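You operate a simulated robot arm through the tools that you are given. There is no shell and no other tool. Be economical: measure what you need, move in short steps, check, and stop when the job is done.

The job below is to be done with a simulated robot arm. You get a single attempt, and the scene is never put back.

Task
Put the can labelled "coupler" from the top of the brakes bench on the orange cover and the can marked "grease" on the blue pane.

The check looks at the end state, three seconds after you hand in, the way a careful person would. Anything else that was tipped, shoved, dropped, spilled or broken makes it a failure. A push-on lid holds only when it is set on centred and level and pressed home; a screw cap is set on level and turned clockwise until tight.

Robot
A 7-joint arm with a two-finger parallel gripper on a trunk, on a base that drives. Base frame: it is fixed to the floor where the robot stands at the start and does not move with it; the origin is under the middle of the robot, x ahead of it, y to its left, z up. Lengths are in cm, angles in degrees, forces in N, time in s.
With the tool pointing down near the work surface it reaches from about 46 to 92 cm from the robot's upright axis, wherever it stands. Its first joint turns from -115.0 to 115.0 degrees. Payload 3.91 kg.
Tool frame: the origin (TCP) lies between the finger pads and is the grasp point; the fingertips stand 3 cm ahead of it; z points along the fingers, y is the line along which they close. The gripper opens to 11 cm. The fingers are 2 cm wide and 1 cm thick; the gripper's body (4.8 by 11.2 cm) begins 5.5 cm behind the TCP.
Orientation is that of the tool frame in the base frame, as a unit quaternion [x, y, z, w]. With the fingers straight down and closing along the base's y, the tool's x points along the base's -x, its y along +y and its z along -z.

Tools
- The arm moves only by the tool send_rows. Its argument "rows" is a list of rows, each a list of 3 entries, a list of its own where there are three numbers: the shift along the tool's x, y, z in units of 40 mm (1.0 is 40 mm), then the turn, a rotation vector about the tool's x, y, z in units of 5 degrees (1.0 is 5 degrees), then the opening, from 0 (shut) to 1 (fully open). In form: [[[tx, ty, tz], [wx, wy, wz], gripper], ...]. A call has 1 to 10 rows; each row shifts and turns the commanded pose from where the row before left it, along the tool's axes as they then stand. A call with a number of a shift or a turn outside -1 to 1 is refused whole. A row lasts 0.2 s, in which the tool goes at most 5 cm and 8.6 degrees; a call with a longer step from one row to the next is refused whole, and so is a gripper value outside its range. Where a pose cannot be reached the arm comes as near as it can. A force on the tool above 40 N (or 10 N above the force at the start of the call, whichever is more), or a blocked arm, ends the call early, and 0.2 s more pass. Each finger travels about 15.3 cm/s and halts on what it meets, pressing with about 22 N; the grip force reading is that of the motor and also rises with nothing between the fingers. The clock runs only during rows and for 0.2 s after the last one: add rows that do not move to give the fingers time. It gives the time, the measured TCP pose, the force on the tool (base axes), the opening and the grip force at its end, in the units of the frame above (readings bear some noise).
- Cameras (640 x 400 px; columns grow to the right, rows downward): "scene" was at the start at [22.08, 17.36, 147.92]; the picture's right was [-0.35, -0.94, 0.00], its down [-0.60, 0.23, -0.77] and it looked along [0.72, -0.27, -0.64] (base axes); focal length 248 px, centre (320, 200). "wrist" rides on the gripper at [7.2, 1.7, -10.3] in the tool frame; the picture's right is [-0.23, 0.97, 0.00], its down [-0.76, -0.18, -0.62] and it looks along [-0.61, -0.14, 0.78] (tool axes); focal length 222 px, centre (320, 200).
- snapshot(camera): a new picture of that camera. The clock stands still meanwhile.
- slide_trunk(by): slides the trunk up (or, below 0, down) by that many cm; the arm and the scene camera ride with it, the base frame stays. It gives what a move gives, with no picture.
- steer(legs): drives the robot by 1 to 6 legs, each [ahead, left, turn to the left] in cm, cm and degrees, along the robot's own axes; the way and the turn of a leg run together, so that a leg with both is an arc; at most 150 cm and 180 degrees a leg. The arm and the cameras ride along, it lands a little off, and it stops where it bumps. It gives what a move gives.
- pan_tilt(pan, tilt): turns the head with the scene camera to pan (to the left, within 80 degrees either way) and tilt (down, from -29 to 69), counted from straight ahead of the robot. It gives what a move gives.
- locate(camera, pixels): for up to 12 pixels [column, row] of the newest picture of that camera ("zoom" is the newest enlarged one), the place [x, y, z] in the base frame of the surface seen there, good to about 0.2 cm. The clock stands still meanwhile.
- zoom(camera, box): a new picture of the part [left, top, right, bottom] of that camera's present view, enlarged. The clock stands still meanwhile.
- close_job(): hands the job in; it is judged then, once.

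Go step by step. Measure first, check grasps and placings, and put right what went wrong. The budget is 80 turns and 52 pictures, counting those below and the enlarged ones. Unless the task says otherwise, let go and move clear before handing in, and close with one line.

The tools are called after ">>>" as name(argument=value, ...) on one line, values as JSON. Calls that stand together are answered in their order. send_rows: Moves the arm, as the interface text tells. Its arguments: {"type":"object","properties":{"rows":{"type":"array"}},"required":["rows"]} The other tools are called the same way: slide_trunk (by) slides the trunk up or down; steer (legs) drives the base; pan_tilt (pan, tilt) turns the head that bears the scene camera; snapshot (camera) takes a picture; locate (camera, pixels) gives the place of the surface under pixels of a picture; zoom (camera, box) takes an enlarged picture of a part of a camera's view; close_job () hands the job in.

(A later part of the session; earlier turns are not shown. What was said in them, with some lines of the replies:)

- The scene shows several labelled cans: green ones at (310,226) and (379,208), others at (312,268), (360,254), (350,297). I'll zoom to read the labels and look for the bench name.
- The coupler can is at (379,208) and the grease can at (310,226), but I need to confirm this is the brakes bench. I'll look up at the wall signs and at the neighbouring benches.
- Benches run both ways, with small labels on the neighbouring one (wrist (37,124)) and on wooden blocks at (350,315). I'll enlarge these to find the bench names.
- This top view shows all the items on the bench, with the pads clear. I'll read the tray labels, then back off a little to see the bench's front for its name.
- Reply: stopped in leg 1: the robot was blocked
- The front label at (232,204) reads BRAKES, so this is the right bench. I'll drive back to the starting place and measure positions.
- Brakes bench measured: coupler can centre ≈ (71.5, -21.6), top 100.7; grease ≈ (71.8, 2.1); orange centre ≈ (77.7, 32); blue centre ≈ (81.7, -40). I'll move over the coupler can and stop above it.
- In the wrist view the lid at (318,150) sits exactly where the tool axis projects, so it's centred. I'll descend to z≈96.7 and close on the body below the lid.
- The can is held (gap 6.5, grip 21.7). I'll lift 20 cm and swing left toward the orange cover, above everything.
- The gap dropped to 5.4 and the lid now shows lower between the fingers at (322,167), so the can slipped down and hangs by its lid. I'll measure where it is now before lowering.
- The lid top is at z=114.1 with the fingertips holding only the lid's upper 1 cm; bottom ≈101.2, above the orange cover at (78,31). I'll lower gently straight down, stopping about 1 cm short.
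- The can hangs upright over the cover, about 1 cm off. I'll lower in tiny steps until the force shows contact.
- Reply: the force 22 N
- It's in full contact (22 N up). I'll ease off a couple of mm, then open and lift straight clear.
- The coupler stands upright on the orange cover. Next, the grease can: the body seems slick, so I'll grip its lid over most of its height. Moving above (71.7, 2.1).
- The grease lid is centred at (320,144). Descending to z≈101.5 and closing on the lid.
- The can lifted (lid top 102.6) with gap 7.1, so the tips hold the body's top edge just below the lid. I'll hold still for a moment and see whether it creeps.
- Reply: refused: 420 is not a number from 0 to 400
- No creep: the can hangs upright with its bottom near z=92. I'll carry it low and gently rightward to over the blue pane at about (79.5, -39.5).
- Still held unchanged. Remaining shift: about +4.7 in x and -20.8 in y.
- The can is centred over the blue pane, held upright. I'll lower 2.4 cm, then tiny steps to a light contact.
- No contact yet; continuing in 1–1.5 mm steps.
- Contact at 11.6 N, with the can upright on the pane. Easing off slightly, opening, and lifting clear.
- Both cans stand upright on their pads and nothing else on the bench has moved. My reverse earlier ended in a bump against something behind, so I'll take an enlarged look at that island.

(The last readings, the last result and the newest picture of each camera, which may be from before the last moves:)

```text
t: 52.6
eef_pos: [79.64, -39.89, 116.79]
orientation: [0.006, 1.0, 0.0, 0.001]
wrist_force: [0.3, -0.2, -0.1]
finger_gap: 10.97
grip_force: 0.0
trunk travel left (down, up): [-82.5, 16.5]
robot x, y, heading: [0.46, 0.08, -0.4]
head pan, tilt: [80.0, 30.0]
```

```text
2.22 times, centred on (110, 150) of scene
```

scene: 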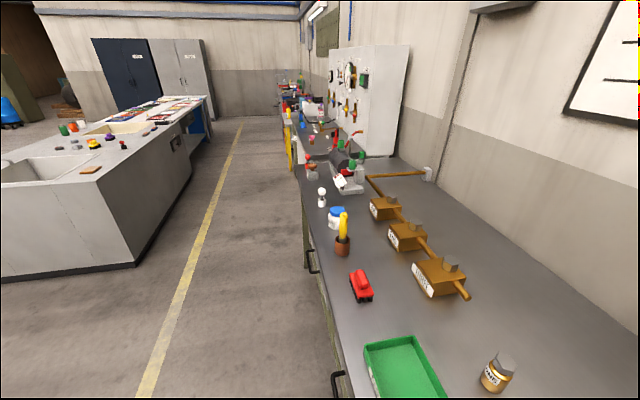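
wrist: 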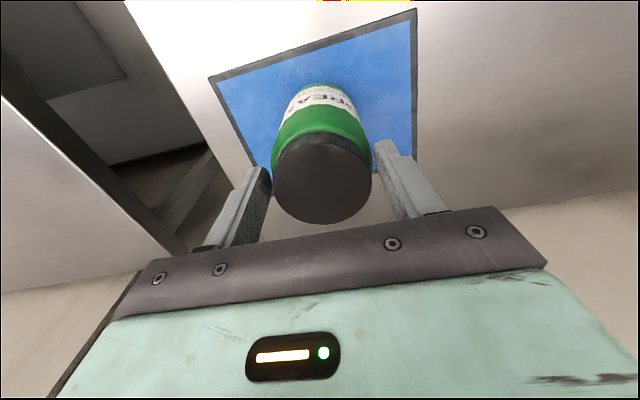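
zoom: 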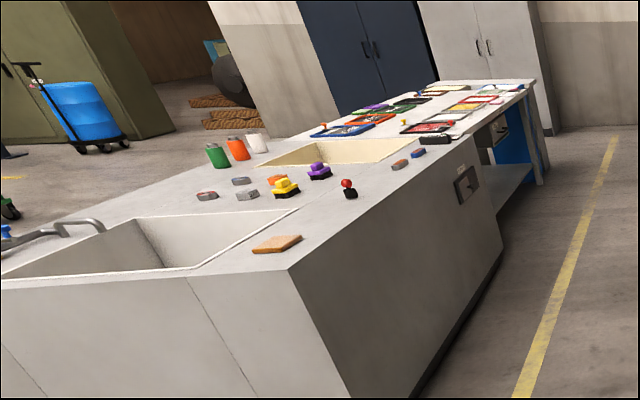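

The visible island objects are all upright. To see straight behind, I'll raise the trunk, retreat a bit, and turn for one look.

>>> slide_trunk(by=15)

>>> steer(legs=[[-40, 0, 0]])

>>> steer(legs=[[0, 0, 60]])

>>> snapshot(camera="scene")

```text
t: 54.4
eef_pos: [79.61, -39.82, 131.73]
orientation: [0.006, 1.0, -0.001, 0.001]
wrist_force: [-0.3, 0.2, -0.5]
finger_gap: 11.02
grip_force: 0.0
trunk travel left (down, up): [-97.5, 1.5]
robot x, y, heading: [0.57, 0.27, -0.5]
head pan, tilt: [80.0, 30.0]
```

```text
t: 56.9
eef_pos: [39.77, -39.42, 131.71]
orientation: [0.006, 1.0, 0.0, 0.002]
wrist_force: [-0.1, 1.1, -0.5]
finger_gap: 10.98
grip_force: 0.1
trunk travel left (down, up): [-97.5, 1.5]
robot x, y, heading: [-39.33, 0.7, -0.7]
head pan, tilt: [80.0, 30.0]
```

```text
t: 60.0
eef_pos: [34.15, 50.25, 131.71]
orientation: [-0.503, 0.864, 0.0, 0.001]
wrist_force: [-0.9, 0.2, 0.2]
finger_gap: 11.0
grip_force: 0.1
trunk travel left (down, up): [-97.5, 1.5]
robot x, y, heading: [-39.08, 0.58, 60.6]
head pan, tilt: [80.0, 30.0]
```

```text
14 pictures are left
```

scene: 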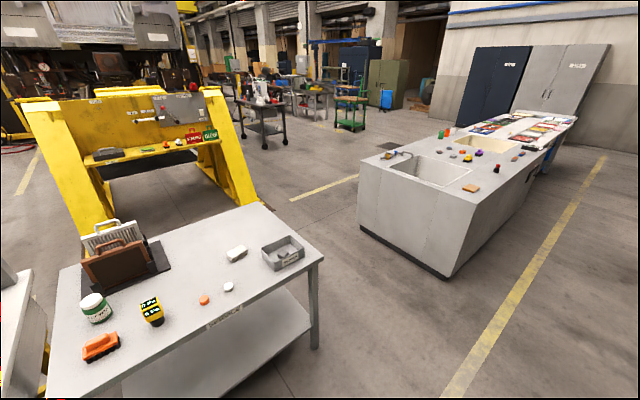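

The table behind, the likely bump, still stands square with everything on it upright (items around (100,300)–(285,250)). Both cans are placed and the arm is clear, so I'm handing in.

>>> close_job()

```text
The job is handed in.
```

The coupler can is standing on the orange cover and the grease can on the blue pane, both upright and released, and the job is handed in. While backing up to read the bench label, the robot was stopped by something behind it, probably the table there. A later look showed the table in place and everything on it upright.
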